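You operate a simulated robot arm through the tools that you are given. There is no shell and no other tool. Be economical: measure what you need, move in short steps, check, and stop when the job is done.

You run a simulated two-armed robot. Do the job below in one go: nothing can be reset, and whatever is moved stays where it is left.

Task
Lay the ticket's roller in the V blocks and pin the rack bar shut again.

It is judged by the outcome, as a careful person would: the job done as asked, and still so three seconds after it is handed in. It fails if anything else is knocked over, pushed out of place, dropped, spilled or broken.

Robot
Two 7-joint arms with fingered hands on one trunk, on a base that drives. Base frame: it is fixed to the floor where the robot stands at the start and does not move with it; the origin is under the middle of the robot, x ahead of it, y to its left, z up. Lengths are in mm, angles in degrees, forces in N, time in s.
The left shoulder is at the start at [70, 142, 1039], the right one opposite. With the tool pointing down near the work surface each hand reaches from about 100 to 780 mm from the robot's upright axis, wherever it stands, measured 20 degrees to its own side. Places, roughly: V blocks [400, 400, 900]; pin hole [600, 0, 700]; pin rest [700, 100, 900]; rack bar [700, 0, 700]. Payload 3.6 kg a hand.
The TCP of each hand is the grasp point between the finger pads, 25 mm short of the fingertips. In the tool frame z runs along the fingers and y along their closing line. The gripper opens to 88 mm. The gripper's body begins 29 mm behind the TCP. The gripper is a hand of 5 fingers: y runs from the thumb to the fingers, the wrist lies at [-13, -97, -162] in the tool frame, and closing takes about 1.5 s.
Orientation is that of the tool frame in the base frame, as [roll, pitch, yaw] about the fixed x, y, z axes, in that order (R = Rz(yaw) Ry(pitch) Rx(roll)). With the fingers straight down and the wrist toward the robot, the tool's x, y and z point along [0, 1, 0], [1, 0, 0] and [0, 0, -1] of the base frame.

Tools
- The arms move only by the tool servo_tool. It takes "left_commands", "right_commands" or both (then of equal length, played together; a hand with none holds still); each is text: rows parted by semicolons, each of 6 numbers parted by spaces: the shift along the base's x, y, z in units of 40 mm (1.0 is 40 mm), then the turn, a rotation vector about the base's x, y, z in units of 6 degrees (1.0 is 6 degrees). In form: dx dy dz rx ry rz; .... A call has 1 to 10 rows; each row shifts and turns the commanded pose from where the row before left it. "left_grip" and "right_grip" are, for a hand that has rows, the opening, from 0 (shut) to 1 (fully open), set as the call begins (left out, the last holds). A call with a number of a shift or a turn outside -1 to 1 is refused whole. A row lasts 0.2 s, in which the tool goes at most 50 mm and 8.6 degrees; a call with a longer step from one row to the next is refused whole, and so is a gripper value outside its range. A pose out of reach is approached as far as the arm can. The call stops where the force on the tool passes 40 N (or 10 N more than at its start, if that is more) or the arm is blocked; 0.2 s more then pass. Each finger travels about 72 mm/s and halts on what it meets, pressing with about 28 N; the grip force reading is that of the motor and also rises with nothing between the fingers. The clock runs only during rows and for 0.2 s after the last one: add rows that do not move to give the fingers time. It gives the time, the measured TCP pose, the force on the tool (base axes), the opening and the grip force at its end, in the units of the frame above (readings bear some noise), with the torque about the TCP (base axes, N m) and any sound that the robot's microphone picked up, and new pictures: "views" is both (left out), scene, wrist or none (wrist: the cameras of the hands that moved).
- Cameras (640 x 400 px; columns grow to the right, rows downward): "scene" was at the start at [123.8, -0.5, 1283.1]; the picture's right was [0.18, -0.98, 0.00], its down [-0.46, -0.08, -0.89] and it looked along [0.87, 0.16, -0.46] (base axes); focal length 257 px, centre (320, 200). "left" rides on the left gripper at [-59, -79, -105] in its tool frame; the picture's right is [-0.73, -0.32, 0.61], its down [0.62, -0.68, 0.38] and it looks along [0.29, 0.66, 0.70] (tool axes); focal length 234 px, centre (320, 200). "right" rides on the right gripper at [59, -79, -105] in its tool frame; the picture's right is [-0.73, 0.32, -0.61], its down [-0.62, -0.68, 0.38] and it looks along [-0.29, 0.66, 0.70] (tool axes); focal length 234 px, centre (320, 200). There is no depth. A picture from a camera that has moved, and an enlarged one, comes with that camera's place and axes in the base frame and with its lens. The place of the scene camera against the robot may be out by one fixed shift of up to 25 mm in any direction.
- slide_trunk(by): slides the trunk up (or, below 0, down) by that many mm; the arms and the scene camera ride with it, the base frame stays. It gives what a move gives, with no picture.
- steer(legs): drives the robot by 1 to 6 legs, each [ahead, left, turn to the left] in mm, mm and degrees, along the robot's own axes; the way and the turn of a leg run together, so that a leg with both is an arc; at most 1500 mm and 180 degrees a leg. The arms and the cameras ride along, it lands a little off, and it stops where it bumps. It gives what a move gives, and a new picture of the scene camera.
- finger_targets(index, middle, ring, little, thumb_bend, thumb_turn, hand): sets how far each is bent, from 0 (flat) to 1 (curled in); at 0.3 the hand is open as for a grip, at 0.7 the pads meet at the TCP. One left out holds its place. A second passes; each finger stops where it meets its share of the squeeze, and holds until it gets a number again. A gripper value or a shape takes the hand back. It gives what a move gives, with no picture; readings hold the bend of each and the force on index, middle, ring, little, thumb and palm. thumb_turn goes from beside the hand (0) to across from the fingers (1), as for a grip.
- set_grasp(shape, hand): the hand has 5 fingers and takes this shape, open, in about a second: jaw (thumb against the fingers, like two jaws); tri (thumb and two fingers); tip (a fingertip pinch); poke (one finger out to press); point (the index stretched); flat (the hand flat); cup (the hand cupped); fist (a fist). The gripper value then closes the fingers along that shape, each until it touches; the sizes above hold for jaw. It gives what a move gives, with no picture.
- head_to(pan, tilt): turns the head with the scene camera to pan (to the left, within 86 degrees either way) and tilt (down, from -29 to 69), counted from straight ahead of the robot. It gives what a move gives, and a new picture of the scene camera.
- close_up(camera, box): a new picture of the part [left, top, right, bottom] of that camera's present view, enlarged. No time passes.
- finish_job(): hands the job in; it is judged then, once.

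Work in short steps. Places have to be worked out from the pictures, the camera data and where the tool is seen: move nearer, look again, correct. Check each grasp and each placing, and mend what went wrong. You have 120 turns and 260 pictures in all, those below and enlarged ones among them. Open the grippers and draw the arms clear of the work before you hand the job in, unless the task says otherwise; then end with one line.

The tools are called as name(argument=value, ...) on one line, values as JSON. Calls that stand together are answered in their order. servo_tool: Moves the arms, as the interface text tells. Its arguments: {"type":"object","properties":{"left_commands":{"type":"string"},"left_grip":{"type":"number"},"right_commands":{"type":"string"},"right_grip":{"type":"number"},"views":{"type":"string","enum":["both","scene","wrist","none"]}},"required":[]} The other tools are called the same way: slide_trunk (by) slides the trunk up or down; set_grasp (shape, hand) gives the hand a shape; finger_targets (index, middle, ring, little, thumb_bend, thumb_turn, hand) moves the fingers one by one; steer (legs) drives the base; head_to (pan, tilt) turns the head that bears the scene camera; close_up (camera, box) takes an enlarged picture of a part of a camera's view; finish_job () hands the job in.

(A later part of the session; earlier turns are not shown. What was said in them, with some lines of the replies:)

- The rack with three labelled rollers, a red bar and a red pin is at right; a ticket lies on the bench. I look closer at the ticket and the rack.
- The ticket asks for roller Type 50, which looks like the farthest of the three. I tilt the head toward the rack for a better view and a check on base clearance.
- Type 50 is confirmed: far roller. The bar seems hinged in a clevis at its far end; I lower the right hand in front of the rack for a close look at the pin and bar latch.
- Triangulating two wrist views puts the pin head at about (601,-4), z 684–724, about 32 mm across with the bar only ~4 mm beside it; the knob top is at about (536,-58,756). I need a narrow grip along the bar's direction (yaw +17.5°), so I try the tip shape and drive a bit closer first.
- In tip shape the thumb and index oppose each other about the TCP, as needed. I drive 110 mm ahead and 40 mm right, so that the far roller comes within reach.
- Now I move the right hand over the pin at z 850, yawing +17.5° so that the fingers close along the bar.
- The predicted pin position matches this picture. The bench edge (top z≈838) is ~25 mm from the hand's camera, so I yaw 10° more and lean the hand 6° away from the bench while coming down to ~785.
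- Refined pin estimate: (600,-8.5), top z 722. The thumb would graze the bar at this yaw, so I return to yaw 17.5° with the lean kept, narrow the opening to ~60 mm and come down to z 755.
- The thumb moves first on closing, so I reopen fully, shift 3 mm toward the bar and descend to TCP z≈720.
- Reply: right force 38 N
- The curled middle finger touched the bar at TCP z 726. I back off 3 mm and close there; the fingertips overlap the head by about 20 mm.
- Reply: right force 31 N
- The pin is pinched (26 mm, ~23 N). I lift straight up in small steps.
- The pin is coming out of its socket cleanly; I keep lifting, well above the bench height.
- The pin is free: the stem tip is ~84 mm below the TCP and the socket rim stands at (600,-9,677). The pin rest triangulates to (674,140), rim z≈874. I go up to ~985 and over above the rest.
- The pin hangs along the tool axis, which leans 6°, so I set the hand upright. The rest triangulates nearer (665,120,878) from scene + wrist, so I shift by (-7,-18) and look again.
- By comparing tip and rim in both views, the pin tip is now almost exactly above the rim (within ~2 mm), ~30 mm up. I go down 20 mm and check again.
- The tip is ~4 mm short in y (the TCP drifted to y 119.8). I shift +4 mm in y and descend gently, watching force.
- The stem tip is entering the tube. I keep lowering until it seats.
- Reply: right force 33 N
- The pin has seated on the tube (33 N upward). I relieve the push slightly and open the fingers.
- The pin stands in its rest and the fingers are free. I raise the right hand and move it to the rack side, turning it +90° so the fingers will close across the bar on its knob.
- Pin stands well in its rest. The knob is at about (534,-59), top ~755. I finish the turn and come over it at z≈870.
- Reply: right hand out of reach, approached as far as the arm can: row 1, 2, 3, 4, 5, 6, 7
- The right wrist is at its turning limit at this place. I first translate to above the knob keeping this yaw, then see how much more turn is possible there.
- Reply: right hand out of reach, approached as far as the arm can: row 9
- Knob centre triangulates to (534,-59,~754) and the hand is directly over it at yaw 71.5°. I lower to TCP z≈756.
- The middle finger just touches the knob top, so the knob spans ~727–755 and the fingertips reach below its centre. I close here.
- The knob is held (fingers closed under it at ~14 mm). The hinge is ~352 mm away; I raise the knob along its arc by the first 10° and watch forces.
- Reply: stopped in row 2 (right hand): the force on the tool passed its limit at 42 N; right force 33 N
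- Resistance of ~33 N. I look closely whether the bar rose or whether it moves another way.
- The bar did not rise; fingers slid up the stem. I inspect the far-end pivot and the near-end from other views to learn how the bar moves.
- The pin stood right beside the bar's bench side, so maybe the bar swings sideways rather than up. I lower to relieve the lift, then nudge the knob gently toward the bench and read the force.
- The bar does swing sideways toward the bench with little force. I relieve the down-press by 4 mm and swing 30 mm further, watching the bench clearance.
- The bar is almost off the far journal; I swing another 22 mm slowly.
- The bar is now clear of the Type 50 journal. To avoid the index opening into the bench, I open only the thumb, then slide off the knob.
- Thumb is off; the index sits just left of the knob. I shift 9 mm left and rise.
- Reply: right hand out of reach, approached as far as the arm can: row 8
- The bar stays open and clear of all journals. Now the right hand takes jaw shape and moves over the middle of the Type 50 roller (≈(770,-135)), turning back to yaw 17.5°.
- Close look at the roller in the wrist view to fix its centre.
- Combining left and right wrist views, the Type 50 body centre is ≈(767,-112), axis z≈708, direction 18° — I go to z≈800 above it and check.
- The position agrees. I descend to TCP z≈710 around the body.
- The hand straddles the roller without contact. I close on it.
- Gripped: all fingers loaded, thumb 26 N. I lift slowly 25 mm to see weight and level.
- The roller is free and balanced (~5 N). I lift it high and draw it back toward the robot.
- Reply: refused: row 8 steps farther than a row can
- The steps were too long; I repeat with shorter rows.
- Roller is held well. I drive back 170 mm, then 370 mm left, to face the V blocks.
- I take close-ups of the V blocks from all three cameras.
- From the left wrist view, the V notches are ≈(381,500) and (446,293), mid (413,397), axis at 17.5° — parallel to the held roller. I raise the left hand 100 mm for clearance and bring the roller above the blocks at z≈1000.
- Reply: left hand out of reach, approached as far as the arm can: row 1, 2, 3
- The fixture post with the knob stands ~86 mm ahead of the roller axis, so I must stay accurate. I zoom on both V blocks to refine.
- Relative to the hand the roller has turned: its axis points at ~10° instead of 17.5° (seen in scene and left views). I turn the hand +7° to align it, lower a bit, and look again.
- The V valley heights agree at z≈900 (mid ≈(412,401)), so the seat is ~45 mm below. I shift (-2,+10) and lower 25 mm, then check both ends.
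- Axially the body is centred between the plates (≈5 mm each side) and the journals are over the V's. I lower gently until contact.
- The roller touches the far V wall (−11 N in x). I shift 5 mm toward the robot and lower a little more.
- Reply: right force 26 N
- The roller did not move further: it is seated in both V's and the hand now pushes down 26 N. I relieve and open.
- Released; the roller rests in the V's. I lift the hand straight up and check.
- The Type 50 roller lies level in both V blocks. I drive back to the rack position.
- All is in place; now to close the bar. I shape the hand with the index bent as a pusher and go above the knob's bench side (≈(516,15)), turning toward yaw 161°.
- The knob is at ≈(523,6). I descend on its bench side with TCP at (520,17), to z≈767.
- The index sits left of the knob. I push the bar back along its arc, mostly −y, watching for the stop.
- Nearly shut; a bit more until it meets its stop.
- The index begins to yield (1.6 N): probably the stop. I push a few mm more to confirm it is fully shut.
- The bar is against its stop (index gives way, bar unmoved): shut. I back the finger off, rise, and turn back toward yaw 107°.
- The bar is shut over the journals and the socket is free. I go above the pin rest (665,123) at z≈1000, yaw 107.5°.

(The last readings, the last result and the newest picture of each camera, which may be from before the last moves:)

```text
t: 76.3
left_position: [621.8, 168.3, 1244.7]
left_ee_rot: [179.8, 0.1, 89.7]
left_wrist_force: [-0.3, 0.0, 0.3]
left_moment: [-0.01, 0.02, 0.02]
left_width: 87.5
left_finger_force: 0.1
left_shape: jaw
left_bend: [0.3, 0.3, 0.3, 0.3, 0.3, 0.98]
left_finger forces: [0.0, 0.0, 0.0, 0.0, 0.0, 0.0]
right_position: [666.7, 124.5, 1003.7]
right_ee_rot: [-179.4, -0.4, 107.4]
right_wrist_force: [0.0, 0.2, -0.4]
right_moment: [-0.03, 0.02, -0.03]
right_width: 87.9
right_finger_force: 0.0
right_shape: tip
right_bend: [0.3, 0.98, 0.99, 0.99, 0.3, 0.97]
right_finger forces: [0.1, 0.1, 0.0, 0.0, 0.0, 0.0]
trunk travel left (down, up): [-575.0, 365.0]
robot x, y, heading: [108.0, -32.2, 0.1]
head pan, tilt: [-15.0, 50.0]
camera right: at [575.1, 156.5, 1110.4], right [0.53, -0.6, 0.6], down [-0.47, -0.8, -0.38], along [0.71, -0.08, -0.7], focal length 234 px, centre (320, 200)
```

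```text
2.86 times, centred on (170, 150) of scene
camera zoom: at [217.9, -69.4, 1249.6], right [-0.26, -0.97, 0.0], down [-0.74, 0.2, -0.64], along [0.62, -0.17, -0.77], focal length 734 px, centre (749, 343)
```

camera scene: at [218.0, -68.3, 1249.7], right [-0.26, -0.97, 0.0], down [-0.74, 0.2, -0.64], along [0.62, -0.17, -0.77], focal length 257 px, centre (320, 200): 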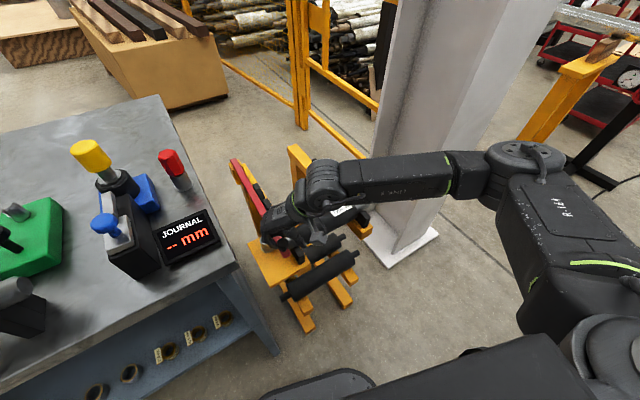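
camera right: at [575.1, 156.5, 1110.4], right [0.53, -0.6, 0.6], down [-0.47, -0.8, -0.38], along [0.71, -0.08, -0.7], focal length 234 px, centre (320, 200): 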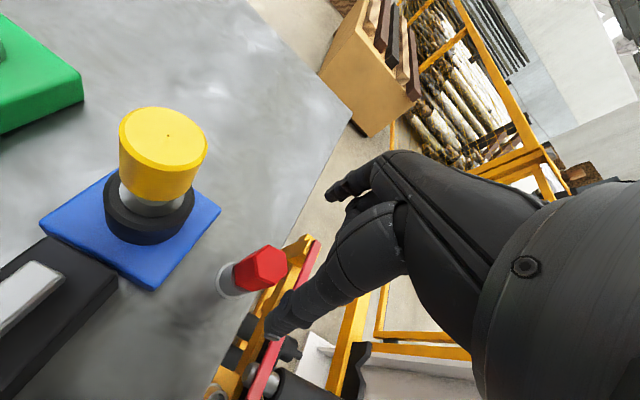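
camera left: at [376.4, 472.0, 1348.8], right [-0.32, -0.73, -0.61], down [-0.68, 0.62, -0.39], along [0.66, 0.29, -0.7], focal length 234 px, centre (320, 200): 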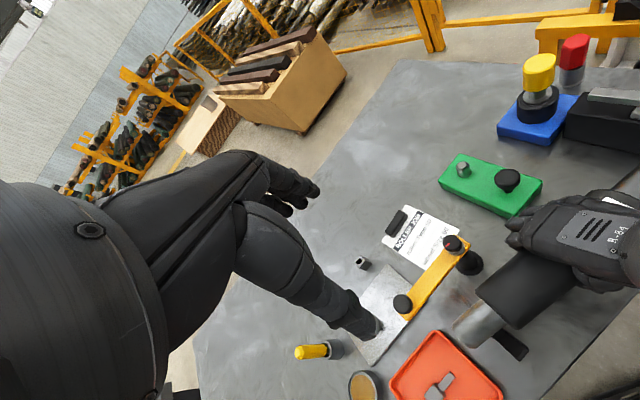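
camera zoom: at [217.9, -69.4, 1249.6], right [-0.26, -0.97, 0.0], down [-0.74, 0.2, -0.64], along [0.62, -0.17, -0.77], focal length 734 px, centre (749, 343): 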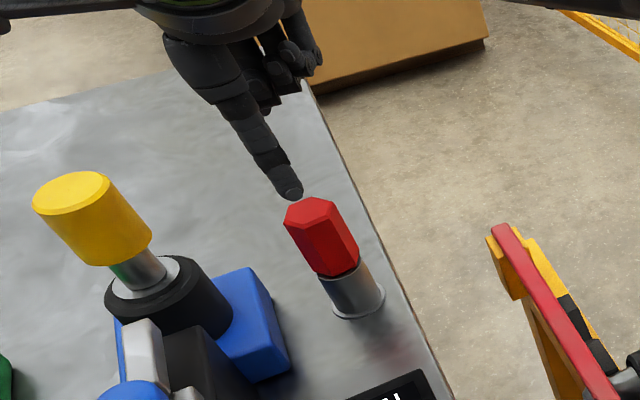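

Pin head is at ≈(669,121), top 928. I descend to TCP z≈935 around it.

servo_tool(right_commands="0.04 -0.06 -0.5 0 0 0;0 0 -0.5 0 0 0;0 0 -0.4 0 0 0;0 0 -0.32 0 0 0;0 0 0 0 0 0", views="none")

close_up(camera="right", box=[180, 190, 380, 370])

close_up(camera="scene", box=[130, 110, 210, 200])

```text
t: 77.5
left_position: [621.3, 168.5, 1244.9]
left_ee_rot: [179.8, 0.1, 89.8]
left_wrist_force: [0.4, 0.5, -0.4]
left_moment: [0.01, 0.04, -0.01]
left_width: 87.8
left_finger_force: 0.0
left_shape: jaw
left_bend: [0.3, 0.3, 0.3, 0.3, 0.3, 0.98]
left_finger forces: [0.0, 0.0, 0.0, 0.0, 0.0, 0.0]
right_position: [667.6, 121.2, 935.0]
right_ee_rot: [-179.5, -0.5, 107.3]
right_wrist_force: [3.4, -0.5, 9.2]
right_moment: [-0.04, -0.02, 0.04]
right_width: 87.7
right_finger_force: 0.1
right_shape: tip
right_bend: [0.3, 0.99, 0.99, 0.99, 0.3, 0.97]
right_finger forces: [0.0, 9.6, 0.0, 0.0, 0.0, 0.0]
trunk travel left (down, up): [-575.0, 365.0]
robot x, y, heading: [112.2, -32.7, -0.2]
head pan, tilt: [-15.0, 50.0]
```

```text
2.22 times, centred on (280, 280) of right
camera zoom: at [575.8, 153.7, 1041.6], right [0.53, -0.6, 0.6], down [-0.47, -0.8, -0.38], along [0.71, -0.08, -0.7], focal length 520 px, centre (409, 22)
```

zoom: 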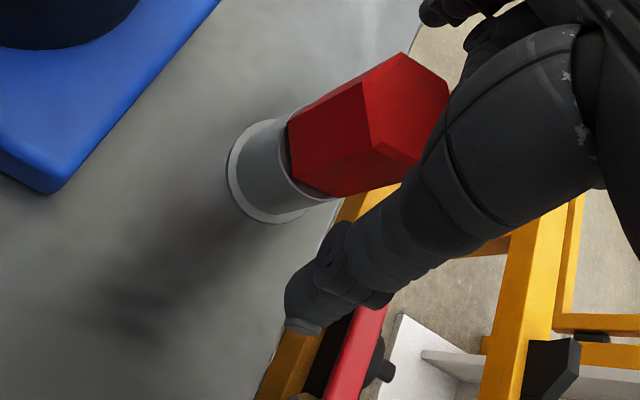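

```text
4.44 times, centred on (170, 155) of scene
camera zoom: at [217.5, -68.5, 1249.9], right [-0.26, -0.97, 0.0], down [-0.74, 0.2, -0.64], along [0.62, -0.17, -0.77], focal length 1141 px, centre (987, 400)
```

zoom: 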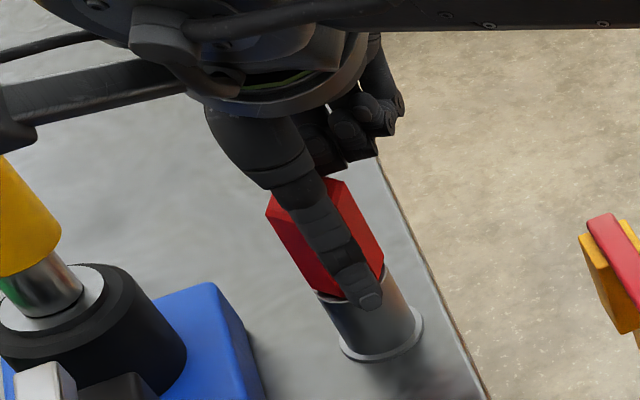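

The middle finger presses on the pin top; I raise 3 mm and shift (-2,+2), then close.

servo_tool(right_commands="-0.05 0.06 0.08 0 0 0;0 0 0 0 0 0;0 0 0 0 0 0", views="none")

servo_tool(right_commands="0 0 0 0 0 0;0 0 0 0 0 0;0 0 0 0 0 0;0 0 0 0 0 0;0 0 0 0 0 0;0 0 0 0 0 0;0 0 0 0 0 0;0 0 0 0 0 0", right_grip=0, views="none")

close_up(camera="right", box=[180, 190, 380, 370])

```text
t: 78.3
left_position: [621.0, 169.9, 1245.4]
left_ee_rot: [179.7, 0.1, 89.9]
left_wrist_force: [-0.2, -0.5, -0.2]
left_moment: [0.01, 0.02, 0.0]
left_width: 87.6
left_finger_force: 0.1
left_shape: jaw
left_bend: [0.3, 0.3, 0.3, 0.3, 0.3, 0.98]
left_finger forces: [0.0, 0.0, 0.0, 0.1, 0.0, 0.0]
right_position: [665.5, 122.3, 937.9]
right_ee_rot: [-179.4, -0.4, 107.4]
right_wrist_force: [1.8, -2.7, 4.7]
right_moment: [-0.02, 0.0, 0.02]
right_width: 88.1
right_finger_force: 0.1
right_shape: tip
right_bend: [0.3, 0.99, 0.99, 0.99, 0.3, 0.97]
right_finger forces: [0.1, 6.0, 0.0, 0.0, 0.0, 0.0]
trunk travel left (down, up): [-575.0, 365.0]
robot x, y, heading: [112.0, -32.4, 0.1]
head pan, tilt: [-15.0, 50.0]
```

```text
t: 80.1
left_position: [621.5, 170.4, 1244.9]
left_ee_rot: [179.9, 0.1, 89.9]
left_wrist_force: [-0.4, 0.6, 0.7]
left_moment: [0.04, 0.03, -0.01]
left_width: 87.6
left_finger_force: 0.0
left_shape: jaw
left_bend: [0.3, 0.3, 0.3, 0.3, 0.3, 0.98]
left_finger forces: [0.1, 0.0, 0.0, 0.0, 0.0, 0.0]
right_position: [664.7, 124.1, 938.0]
right_ee_rot: [-179.3, -0.3, 107.3]
right_wrist_force: [0.8, -1.3, 3.1]
right_moment: [0.0, 0.0, 0.01]
right_width: 22.8
right_finger_force: 28.0
right_shape: tip
right_bend: [0.72, 0.99, 1.0, 1.0, 0.73, 1.0]
right_finger forces: [23.5, 6.0, 0.1, 0.0, 25.0, 0.0]
trunk travel left (down, up): [-575.0, 365.0]
robot x, y, heading: [111.2, -31.4, 0.2]
head pan, tilt: [-15.0, 50.0]
```

```text
2.22 times, centred on (280, 280) of right
camera zoom: at [573.3, 156.2, 1044.2], right [0.53, -0.6, 0.6], down [-0.47, -0.8, -0.38], along [0.71, -0.08, -0.7], focal length 520 px, centre (409, 22)
```

zoom: 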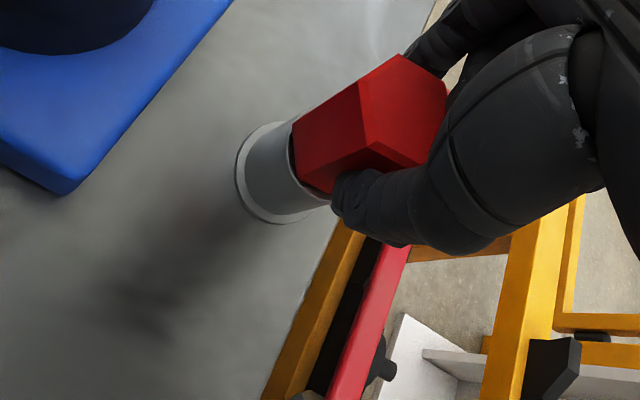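

Gripped (24 N). I lift slowly.

servo_tool(right_commands="0 0 0.25 0 0 0;0 0 0.4 0 0 0;0 0 0.5 0 0 0;0 0 0.3 0 0 0;0 0 0 0 0 0", views="none")

close_up(camera="right", box=[180, 190, 380, 370])

close_up(camera="scene", box=[110, 90, 210, 200])

```text
t: 81.3
left_position: [621.4, 168.8, 1245.2]
left_ee_rot: [179.7, 0.2, 90.0]
left_wrist_force: [0.6, 0.4, -0.3]
left_moment: [0.02, 0.0, 0.0]
left_width: 87.6
left_finger_force: 0.2
left_shape: jaw
left_bend: [0.3, 0.3, 0.3, 0.3, 0.3, 0.98]
left_finger forces: [0.0, 0.0, 0.0, 0.0, 0.1, 0.0]
right_position: [665.2, 122.8, 994.1]
right_ee_rot: [-179.5, -0.4, 107.3]
right_wrist_force: [0.2, -1.0, -0.2]
right_moment: [0.01, 0.01, 0.01]
right_width: 22.8
right_finger_force: 28.1
right_shape: tip
right_bend: [0.72, 0.99, 1.0, 1.0, 0.73, 1.0]
right_finger forces: [23.7, 4.2, 0.0, 0.0, 24.9, 0.1]
trunk travel left (down, up): [-575.0, 365.0]
robot x, y, heading: [108.0, -31.5, -0.1]
head pan, tilt: [-15.0, 50.0]
```

```text
2.22 times, centred on (280, 280) of right
camera zoom: at [572.5, 156.0, 1101.2], right [0.53, -0.6, 0.6], down [-0.47, -0.8, -0.38], along [0.71, -0.08, -0.7], focal length 520 px, centre (409, 22)
```

zoom: 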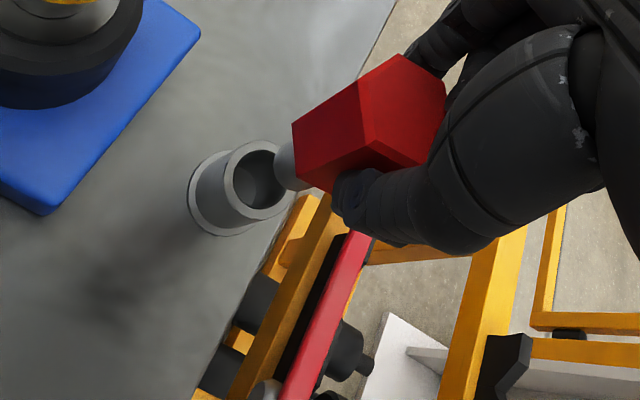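

```text
3.64 times, centred on (160, 145) of scene
camera zoom: at [218.1, -68.3, 1249.6], right [-0.26, -0.97, 0.0], down [-0.74, 0.2, -0.64], along [0.62, -0.17, -0.77], focal length 934 px, centre (902, 400)
```

zoom: 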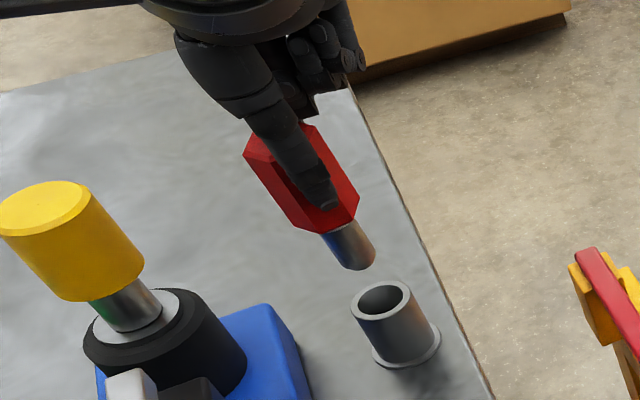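

The pin is free and hangs vertical. I carry it above the rack socket (600,-9) at z≈985.

servo_tool(right_commands="-0.41 -0.82 0 0 0 0;-0.41 -0.82 0 0 0 0;-0.41 -0.82 0 0 0 0;-0.41 -0.82 0 0 0 0;0 0 -0.9 0 0 0;0 0 -1 0 0 0;0 0 -1 0 0 0;0 0 0 0 0 0")

close_up(camera="right", box=[160, 190, 380, 390])

close_up(camera="scene", box=[200, 130, 330, 280])

```text
t: 83.1
left_position: [620.5, 170.1, 1245.7]
left_ee_rot: [179.8, 0.1, 89.9]
left_wrist_force: [0.1, 0.2, 0.0]
left_moment: [0.0, 0.02, -0.01]
left_width: 88.0
left_finger_force: 0.1
left_shape: jaw
left_bend: [0.3, 0.3, 0.3, 0.3, 0.3, 0.98]
left_finger forces: [0.0, 0.0, 0.0, 0.0, 0.0, 0.0]
right_position: [600.9, -6.5, 878.6]
right_ee_rot: [-179.4, -0.3, 107.4]
right_wrist_force: [-0.1, 1.0, -0.2]
right_moment: [0.01, 0.01, 0.03]
right_width: 22.7
right_finger_force: 27.4
right_shape: tip
right_bend: [0.72, 0.98, 1.0, 1.0, 0.73, 1.0]
right_finger forces: [24.0, 3.4, 0.0, 0.1, 24.8, 0.0]
trunk travel left (down, up): [-575.0, 365.0]
robot x, y, heading: [109.8, -37.2, -0.0]
head pan, tilt: [-15.0, 50.0]
camera scene: at [217.8, -68.1, 1249.7], right [-0.26, -0.97, 0.0], down [-0.74, 0.2, -0.64], along [0.62, -0.17, -0.77], focal length 257 px, centre (320, 200)
camera right: at [508.2, 26.2, 985.1], right [0.53, -0.6, 0.6], down [-0.47, -0.8, -0.38], along [0.71, -0.08, -0.7], focal length 234 px, centre (320, 200)
```

scene: 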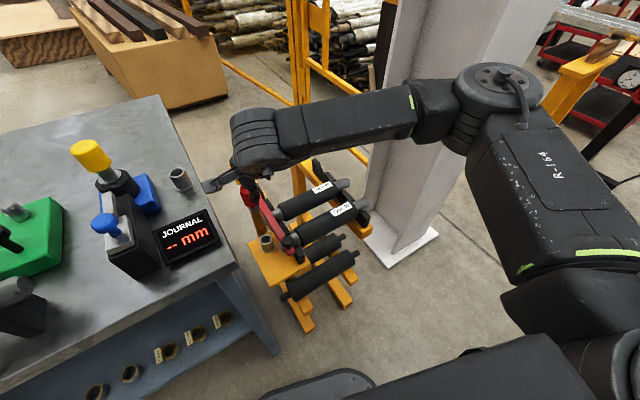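
right: 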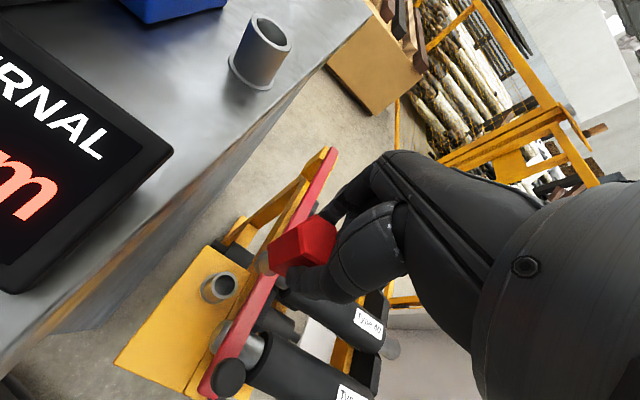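

```text
2.00 times, centred on (270, 290) of right
camera zoom: at [508.2, 26.2, 985.1], right [0.53, -0.6, 0.6], down [-0.47, -0.8, -0.38], along [0.71, -0.08, -0.7], focal length 468 px, centre (420, 20)
```

zoom: 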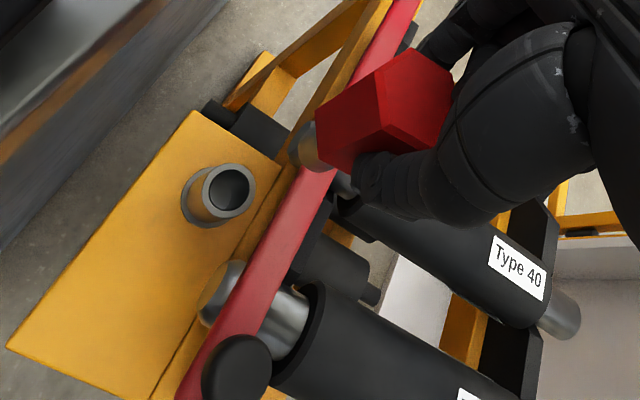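

```text
2.67 times, centred on (265, 205) of scene
camera zoom: at [217.8, -68.1, 1249.7], right [-0.26, -0.97, 0.0], down [-0.74, 0.2, -0.64], along [0.62, -0.17, -0.77], focal length 685 px, centre (467, 187)
```

zoom: 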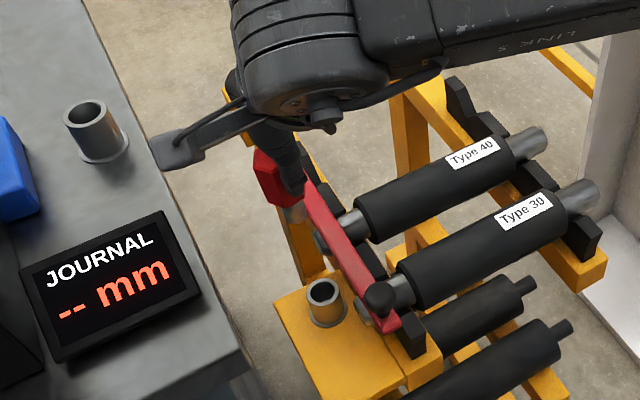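

Tip is at ≈(601,-5.5), hole at ≈(600,-8). I correct by (-1,-2.5) and descend 85 mm.

servo_tool(right_commands="-0.02 -0.06 -0.5 0 0 0;0 0 -0.5 0 0 0;0 0 -0.5 0 0 0;0 0 -0.5 0 0 0;0 0 -0.1 0 0 0;0 0 0 0 0 0", views="none")

close_up(camera="right", box=[180, 190, 380, 370])

close_up(camera="scene", box=[220, 160, 310, 270])

```text
t: 84.5
left_position: [622.2, 169.3, 1244.0]
left_ee_rot: [179.7, 0.1, 90.0]
left_wrist_force: [-0.3, 0.7, 0.1]
left_moment: [0.0, 0.01, -0.01]
left_width: 87.7
left_finger_force: 0.1
left_shape: jaw
left_bend: [0.3, 0.3, 0.3, 0.3, 0.3, 0.98]
left_finger forces: [0.0, 0.1, 0.1, 0.0, 0.1, 0.1]
right_position: [599.8, -10.0, 795.9]
right_ee_rot: [-179.5, -0.3, 107.4]
right_wrist_force: [-0.4, 0.6, -0.8]
right_moment: [0.03, -0.01, 0.01]
right_width: 22.5
right_finger_force: 28.0
right_shape: tip
right_bend: [0.72, 0.98, 1.0, 1.0, 0.73, 1.0]
right_finger forces: [24.0, 3.0, 0.0, 0.0, 24.8, 0.1]
trunk travel left (down, up): [-575.0, 365.0]
robot x, y, heading: [106.8, -31.4, -0.1]
head pan, tilt: [-15.0, 50.0]
```

```text
2.22 times, centred on (280, 280) of right
camera zoom: at [508.0, 22.9, 901.8], right [0.53, -0.6, 0.6], down [-0.47, -0.8, -0.38], along [0.71, -0.08, -0.7], focal length 520 px, centre (409, 22)
```

zoom: 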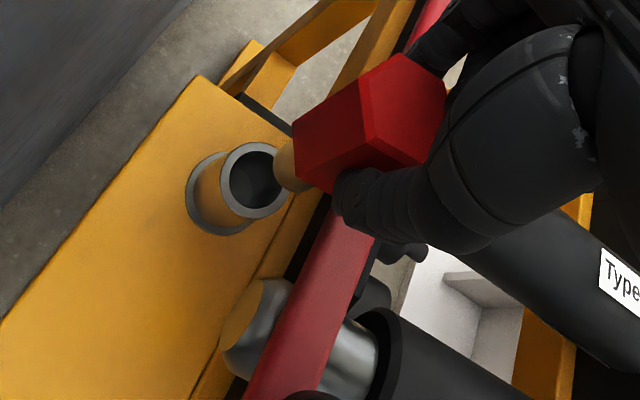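

```text
3.64 times, centred on (265, 215) of scene
camera zoom: at [218.1, -68.3, 1249.6], right [-0.26, -0.97, 0.0], down [-0.74, 0.2, -0.64], along [0.62, -0.17, -0.77], focal length 934 px, centre (520, 146)
```

zoom: 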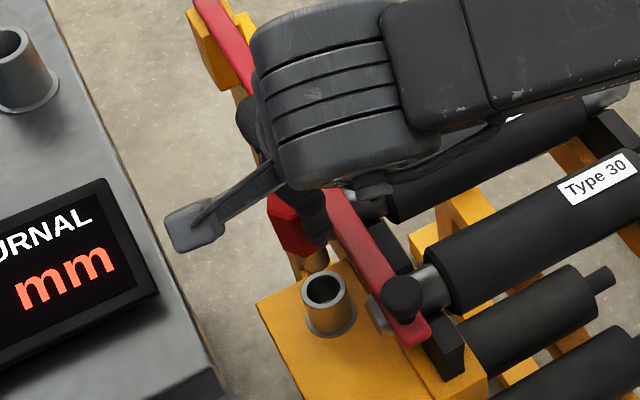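

This matches the picture just after lifting from the rest (rim at nearly the same pixel), so the pin is aligned within ~1 mm. I lower in small steps.

servo_tool(right_commands="0 0 -0.25 0 0 0;0 0 -0.25 0 0 0;0 0 -0.2 0 0 0;0 0 0 0 0 0", views="none")

close_up(camera="right", box=[180, 190, 380, 370])

close_up(camera="scene", box=[220, 160, 310, 270])

```text
t: 85.5
left_position: [622.0, 169.1, 1244.1]
left_ee_rot: [179.8, 0.1, 89.9]
left_wrist_force: [0.0, -0.3, 0.0]
left_moment: [0.01, -0.01, -0.03]
left_width: 87.5
left_finger_force: 0.0
left_shape: jaw
left_bend: [0.3, 0.3, 0.3, 0.3, 0.3, 0.98]
left_finger forces: [0.1, 0.0, 0.1, 0.0, 0.0, 0.0]
right_position: [597.7, -9.9, 767.6]
right_ee_rot: [-179.3, -0.2, 107.4]
right_wrist_force: [0.1, -0.6, -0.2]
right_moment: [-0.02, -0.03, 0.02]
right_width: 22.5
right_finger_force: 28.7
right_shape: tip
right_bend: [0.72, 0.98, 1.0, 1.0, 0.73, 1.0]
right_finger forces: [24.1, 2.8, 0.1, 0.1, 24.8, 0.0]
trunk travel left (down, up): [-575.0, 365.0]
robot x, y, heading: [111.6, -31.5, -0.1]
head pan, tilt: [-15.0, 50.0]
```

```text
2.22 times, centred on (280, 280) of right
camera zoom: at [506.4, 22.7, 873.9], right [0.53, -0.6, 0.6], down [-0.47, -0.8, -0.38], along [0.71, -0.08, -0.7], focal length 520 px, centre (409, 22)
```

zoom: 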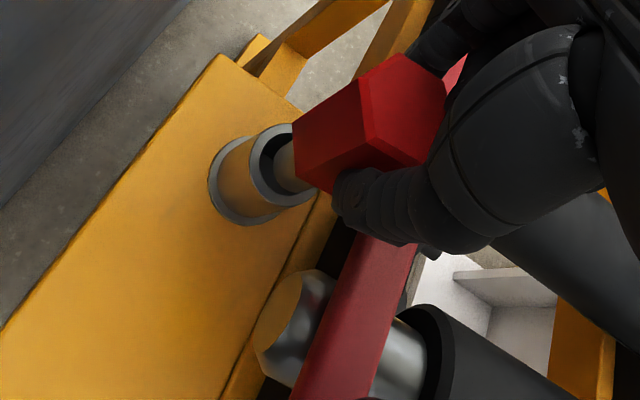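

```text
3.64 times, centred on (265, 215) of scene
camera zoom: at [218.0, -68.3, 1249.7], right [-0.26, -0.97, 0.0], down [-0.74, 0.2, -0.64], along [0.62, -0.17, -0.77], focal length 934 px, centre (520, 146)
```

zoom: 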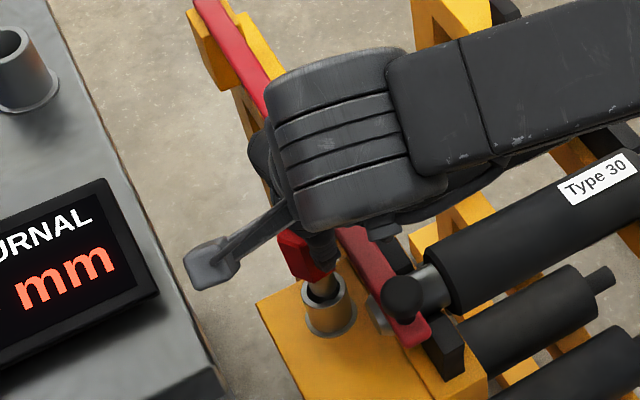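

The stem is in the hole. I continue down until it seats.

servo_tool(right_commands="0 0 -0.2 0 0 0;0 0 -0.2 0 0 0;0 0 -0.2 0 0 0;0 0 -0.2 0 0 0;0 0 0 0 0 0", views="none")

close_up(camera="right", box=[180, 190, 380, 370])

close_up(camera="scene", box=[220, 160, 310, 270])

```text
t: 86.7
left_position: [621.2, 169.6, 1244.4]
left_ee_rot: [179.8, 0.1, 89.9]
left_wrist_force: [0.3, -0.8, 0.0]
left_moment: [-0.01, 0.03, 0.02]
left_width: 87.8
left_finger_force: 0.0
left_shape: jaw
left_bend: [0.3, 0.3, 0.3, 0.3, 0.3, 0.98]
left_finger forces: [0.0, 0.1, 0.0, 0.1, 0.1, 0.0]
right_position: [598.2, -9.8, 735.3]
right_ee_rot: [-179.5, -0.3, 107.4]
right_wrist_force: [2.0, 1.3, 1.2]
right_moment: [-0.01, -0.05, 0.0]
right_width: 22.6
right_finger_force: 28.0
right_shape: tip
right_bend: [0.72, 0.98, 1.0, 1.0, 0.73, 1.0]
right_finger forces: [25.5, 3.5, 0.0, 0.0, 24.9, 0.0]
trunk travel left (down, up): [-575.0, 365.0]
robot x, y, heading: [111.9, -33.6, 0.1]
head pan, tilt: [-15.0, 50.0]
```

```text
2.22 times, centred on (280, 280) of right
camera zoom: at [507.1, 23.3, 842.1], right [0.53, -0.6, 0.6], down [-0.47, -0.8, -0.38], along [0.71, -0.08, -0.7], focal length 520 px, centre (409, 22)
```

zoom: 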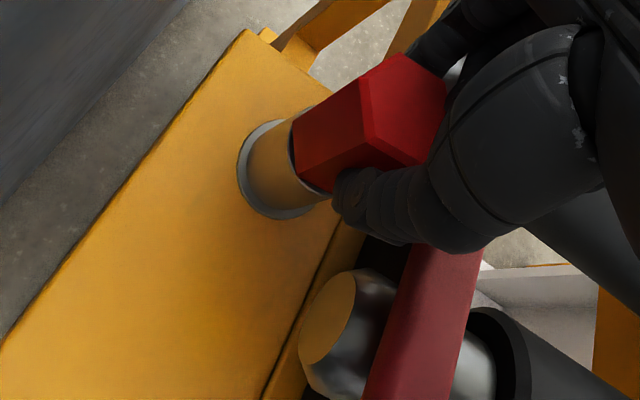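

```text
3.64 times, centred on (265, 215) of scene
camera zoom: at [218.0, -68.3, 1249.7], right [-0.26, -0.97, 0.0], down [-0.74, 0.2, -0.64], along [0.62, -0.17, -0.77], focal length 934 px, centre (520, 146)
```

zoom: 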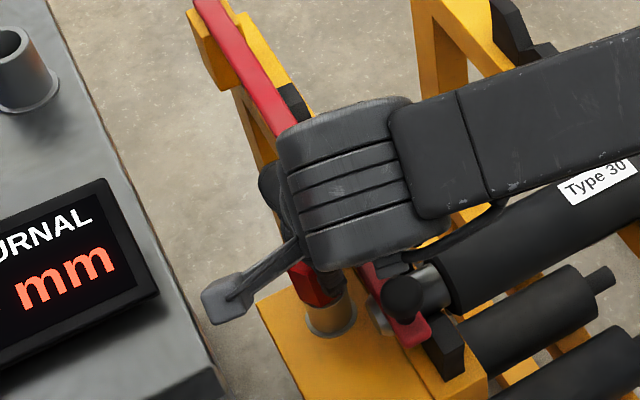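

Almost identical to the seated view; I press down a few mm more to confirm seating.

servo_tool(right_commands="0 0 -0.1 0 0 0;0 0 -0.1 0 0 0;0 0 0 0 0 0", views="none")

close_up(camera="right", box=[180, 190, 380, 370])

```text
t: 87.5
left_position: [620.0, 167.9, 1245.6]
left_ee_rot: [179.8, 0.1, 89.9]
left_wrist_force: [-1.1, 0.9, -0.1]
left_moment: [-0.03, -0.02, 0.0]
left_width: 87.6
left_finger_force: 0.0
left_shape: jaw
left_bend: [0.3, 0.3, 0.3, 0.3, 0.3, 0.98]
left_finger forces: [0.1, 0.0, 0.1, 0.0, 0.0, 0.0]
right_position: [599.5, -10.9, 729.1]
right_ee_rot: [-179.7, -0.3, 107.3]
right_wrist_force: [5.4, -5.5, 13.6]
right_moment: [-0.09, -0.11, -0.03]
right_width: 23.3
right_finger_force: 28.0
right_shape: tip
right_bend: [0.72, 1.0, 1.0, 1.0, 0.75, 1.0]
right_finger forces: [27.5, 0.0, 0.0, 0.2, 25.4, 0.0]
trunk travel left (down, up): [-575.0, 365.0]
robot x, y, heading: [110.5, -32.0, 0.0]
head pan, tilt: [-15.0, 50.0]
```

```text
2.22 times, centred on (280, 280) of right
camera zoom: at [507.1, 22.5, 835.6], right [0.53, -0.6, 0.6], down [-0.47, -0.8, -0.38], along [0.71, -0.08, -0.7], focal length 520 px, centre (409, 22)
```

zoom: 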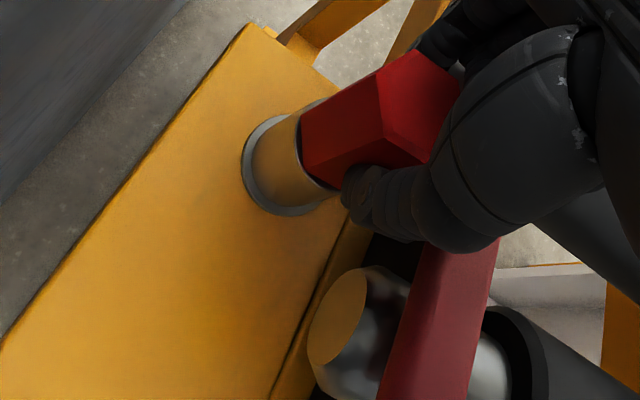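

Seated, 14 N upward and the pin moving in the fingers. I relieve slightly and open.

servo_tool(right_commands="0 0 0.08 0 0 0;0 0 0 0 0 0;0 0 0 0 0 0;0 0 0 0 0 0;0 0 0 0 0 0", right_grip=1, views="none")

close_up(camera="right", box=[180, 190, 380, 370])

```text
t: 88.7
left_position: [622.1, 170.0, 1244.8]
left_ee_rot: [179.9, 0.0, 90.0]
left_wrist_force: [-0.4, -0.1, 0.2]
left_moment: [0.0, 0.03, -0.01]
left_width: 87.5
left_finger_force: 0.1
left_shape: jaw
left_bend: [0.3, 0.3, 0.3, 0.3, 0.3, 0.98]
left_finger forces: [0.0, 0.0, 0.1, 0.1, 0.1, 0.0]
right_position: [598.3, -9.3, 730.7]
right_ee_rot: [-179.4, -0.3, 107.4]
right_wrist_force: [-0.7, 0.3, 0.0]
right_moment: [0.01, 0.04, 0.0]
right_width: 87.6
right_finger_force: 0.1
right_shape: tip
right_bend: [0.3, 0.98, 0.99, 0.99, 0.3, 0.98]
right_finger forces: [0.1, 0.3, 0.0, 0.0, 0.0, 0.0]
trunk travel left (down, up): [-575.0, 365.0]
robot x, y, heading: [109.4, -32.6, 0.1]
head pan, tilt: [-15.0, 50.0]
```

```text
2.22 times, centred on (280, 280) of right
camera zoom: at [507.1, 23.3, 837.5], right [0.53, -0.6, 0.6], down [-0.47, -0.8, -0.38], along [0.71, -0.08, -0.7], focal length 520 px, centre (409, 22)
```

zoom: 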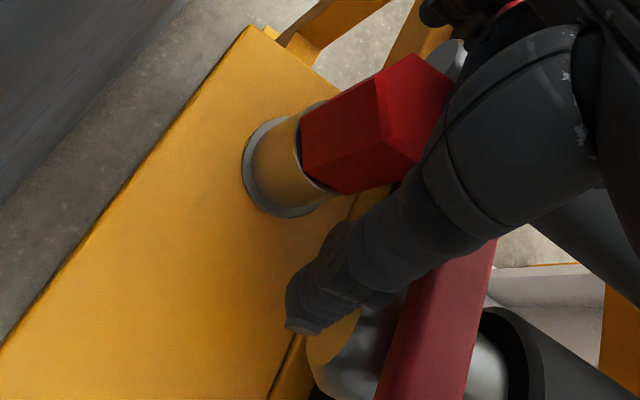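

The pin stands seated and the fingers are open. I rise straight up and then withdraw, and view the result.

servo_tool(right_commands="0 0 0.4 0 0 0;0 0 0.8 0 0 0;0 0 0.9 0 0 0;0 0 0.9 0 0 0;0 -0.2 0.9 0 0 0;0 -0.5 0.8 0 0 0;-0.3 -0.7 0.6 0 0 0;-0.4 -0.8 0.4 0 0 0;-0.4 -0.8 0.4 0 0 0")

close_up(camera="right", box=[40, 60, 340, 330])

close_up(camera="scene", box=[200, 130, 380, 290])

```text
t: 90.7
left_position: [620.1, 167.6, 1245.1]
left_ee_rot: [179.8, 0.1, 90.0]
left_wrist_force: [-0.1, 0.0, 0.7]
left_moment: [-0.01, -0.03, -0.01]
left_width: 87.6
left_finger_force: 0.0
left_shape: jaw
left_bend: [0.3, 0.3, 0.3, 0.3, 0.3, 0.98]
left_finger forces: [0.0, 0.0, 0.1, 0.0, 0.0, 0.0]
right_position: [552.0, -131.3, 975.4]
right_ee_rot: [-179.5, -0.4, 107.4]
right_wrist_force: [1.0, 0.5, 0.1]
right_moment: [0.03, 0.0, -0.01]
right_width: 87.8
right_finger_force: 0.1
right_shape: tip
right_bend: [0.3, 0.98, 0.99, 0.99, 0.3, 0.98]
right_finger forces: [0.0, 0.1, 0.0, 0.0, 0.0, 0.0]
trunk travel left (down, up): [-575.0, 365.0]
robot x, y, heading: [107.1, -33.5, 0.4]
head pan, tilt: [-15.0, 50.0]
camera scene: at [216.9, -69.5, 1249.7], right [-0.26, -0.97, 0.0], down [-0.74, 0.2, -0.64], along [0.62, -0.17, -0.77], focal length 257 px, centre (320, 200)
camera right: at [459.8, -98.7, 1081.5], right [0.53, -0.6, 0.6], down [-0.47, -0.8, -0.38], along [0.71, -0.08, -0.7], focal length 234 px, centre (320, 200)
```

scene: 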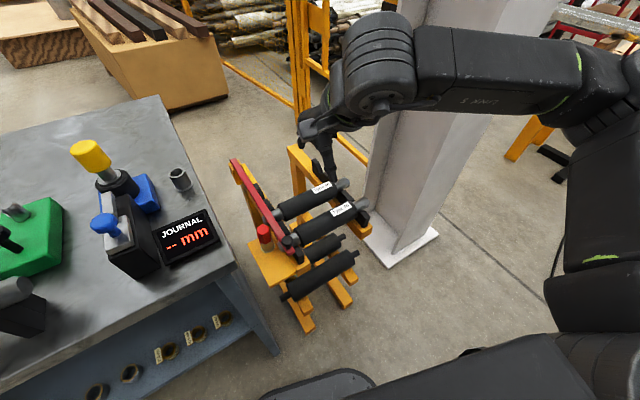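
right: 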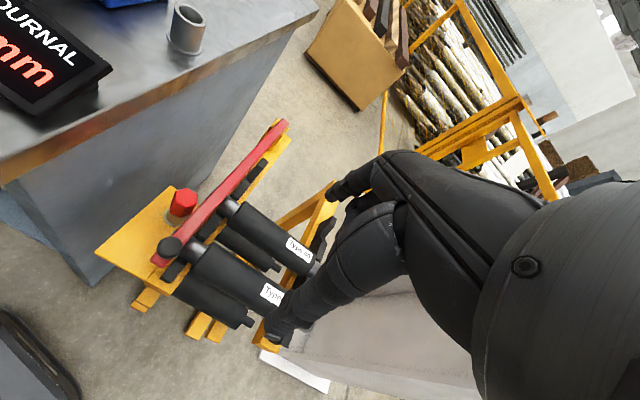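

```text
1.48 times, centred on (190, 195) of right
camera zoom: at [459.8, -98.7, 1081.5], right [0.53, -0.6, 0.6], down [-0.47, -0.8, -0.38], along [0.71, -0.08, -0.7], focal length 347 px, centre (513, 207)
```

zoom: 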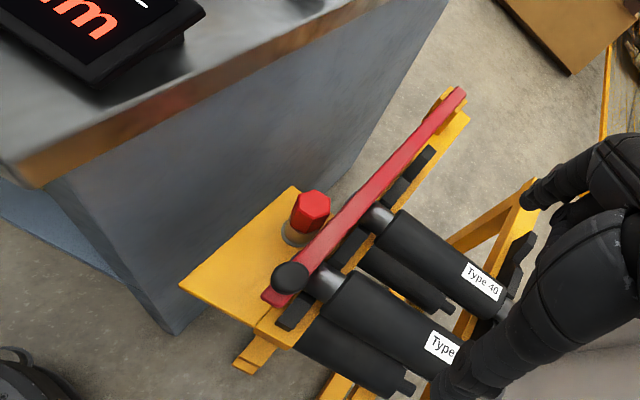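

```text
2.50 times, centred on (290, 210) of scene
camera zoom: at [216.9, -69.5, 1249.7], right [-0.26, -0.97, 0.0], down [-0.74, 0.2, -0.64], along [0.62, -0.17, -0.77], focal length 642 px, centre (395, 175)
```

zoom: 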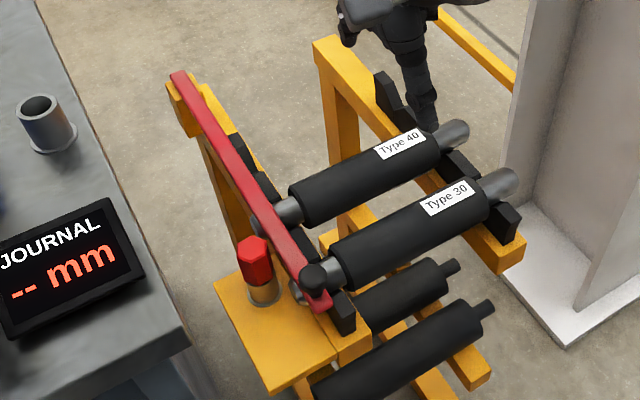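

The bar is shut and pinned as at the start. A last look at the roller on the bench before handing in.

head_to(pan=25, tilt=42)

close_up(camera="scene", box=[0, 100, 340, 300])

```text
t: 91.8
left_position: [622.2, 169.9, 1244.6]
left_ee_rot: [179.9, 0.1, 89.8]
left_wrist_force: [-2.1, -0.6, 0.2]
left_moment: [0.0, 0.04, 0.03]
left_width: 87.9
left_finger_force: 0.0
left_shape: jaw
left_bend: [0.3, 0.3, 0.3, 0.3, 0.3, 0.98]
left_finger forces: [0.1, 0.0, 0.0, 0.0, 0.1, 0.0]
right_position: [552.7, -130.5, 975.0]
right_ee_rot: [-179.3, -0.3, 107.4]
right_wrist_force: [0.4, 0.5, -0.5]
right_moment: [0.0, 0.03, 0.01]
right_width: 87.5
right_finger_force: 0.0
right_shape: tip
right_bend: [0.3, 0.98, 0.99, 0.99, 0.3, 0.98]
right_finger forces: [0.0, 0.0, 0.0, 0.0, 0.0, 0.0]
trunk travel left (down, up): [-575.0, 365.0]
robot x, y, heading: [107.7, -33.7, 0.0]
head pan, tilt: [25.0, 42.0]
camera scene: at [219.3, -13.2, 1260.9], right [0.42, -0.91, 0.0], down [-0.61, -0.28, -0.74], along [0.67, 0.31, -0.67], focal length 257 px, centre (320, 200)
```

scene: 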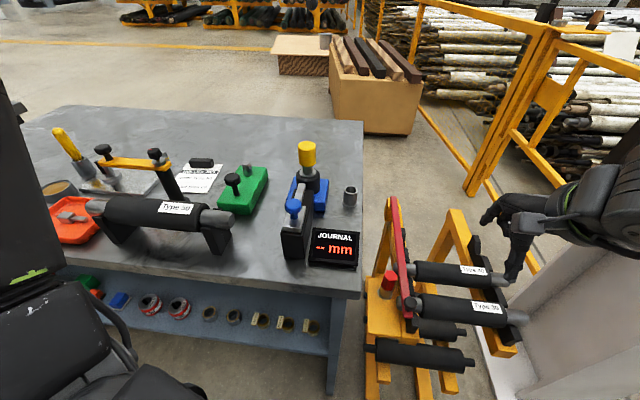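

```text
1.88 times, centred on (170, 200) of scene
camera zoom: at [219.3, -13.2, 1260.9], right [0.42, -0.91, 0.0], down [-0.61, -0.28, -0.74], along [0.67, 0.31, -0.67], focal length 483 px, centre (602, 200)
```

zoom: 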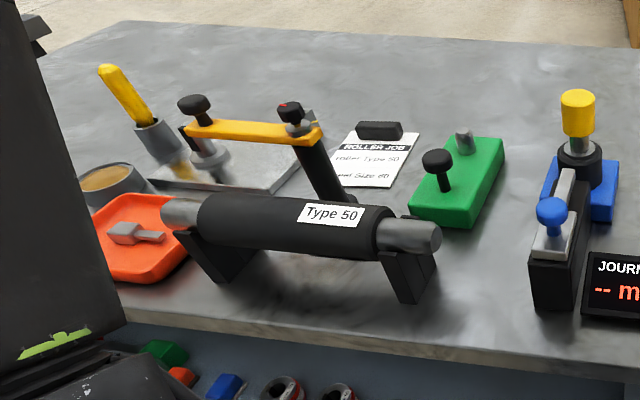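

The Type 50 roller rests in the V blocks, the bar is pinned, nothing else has moved, and the hands are open and clear. I hand the job in.

finish_job()

```text
The job is handed in.
```

The Type 50 roller named on the ticket is lying in the V blocks, and the rack bar is closed and pinned again.
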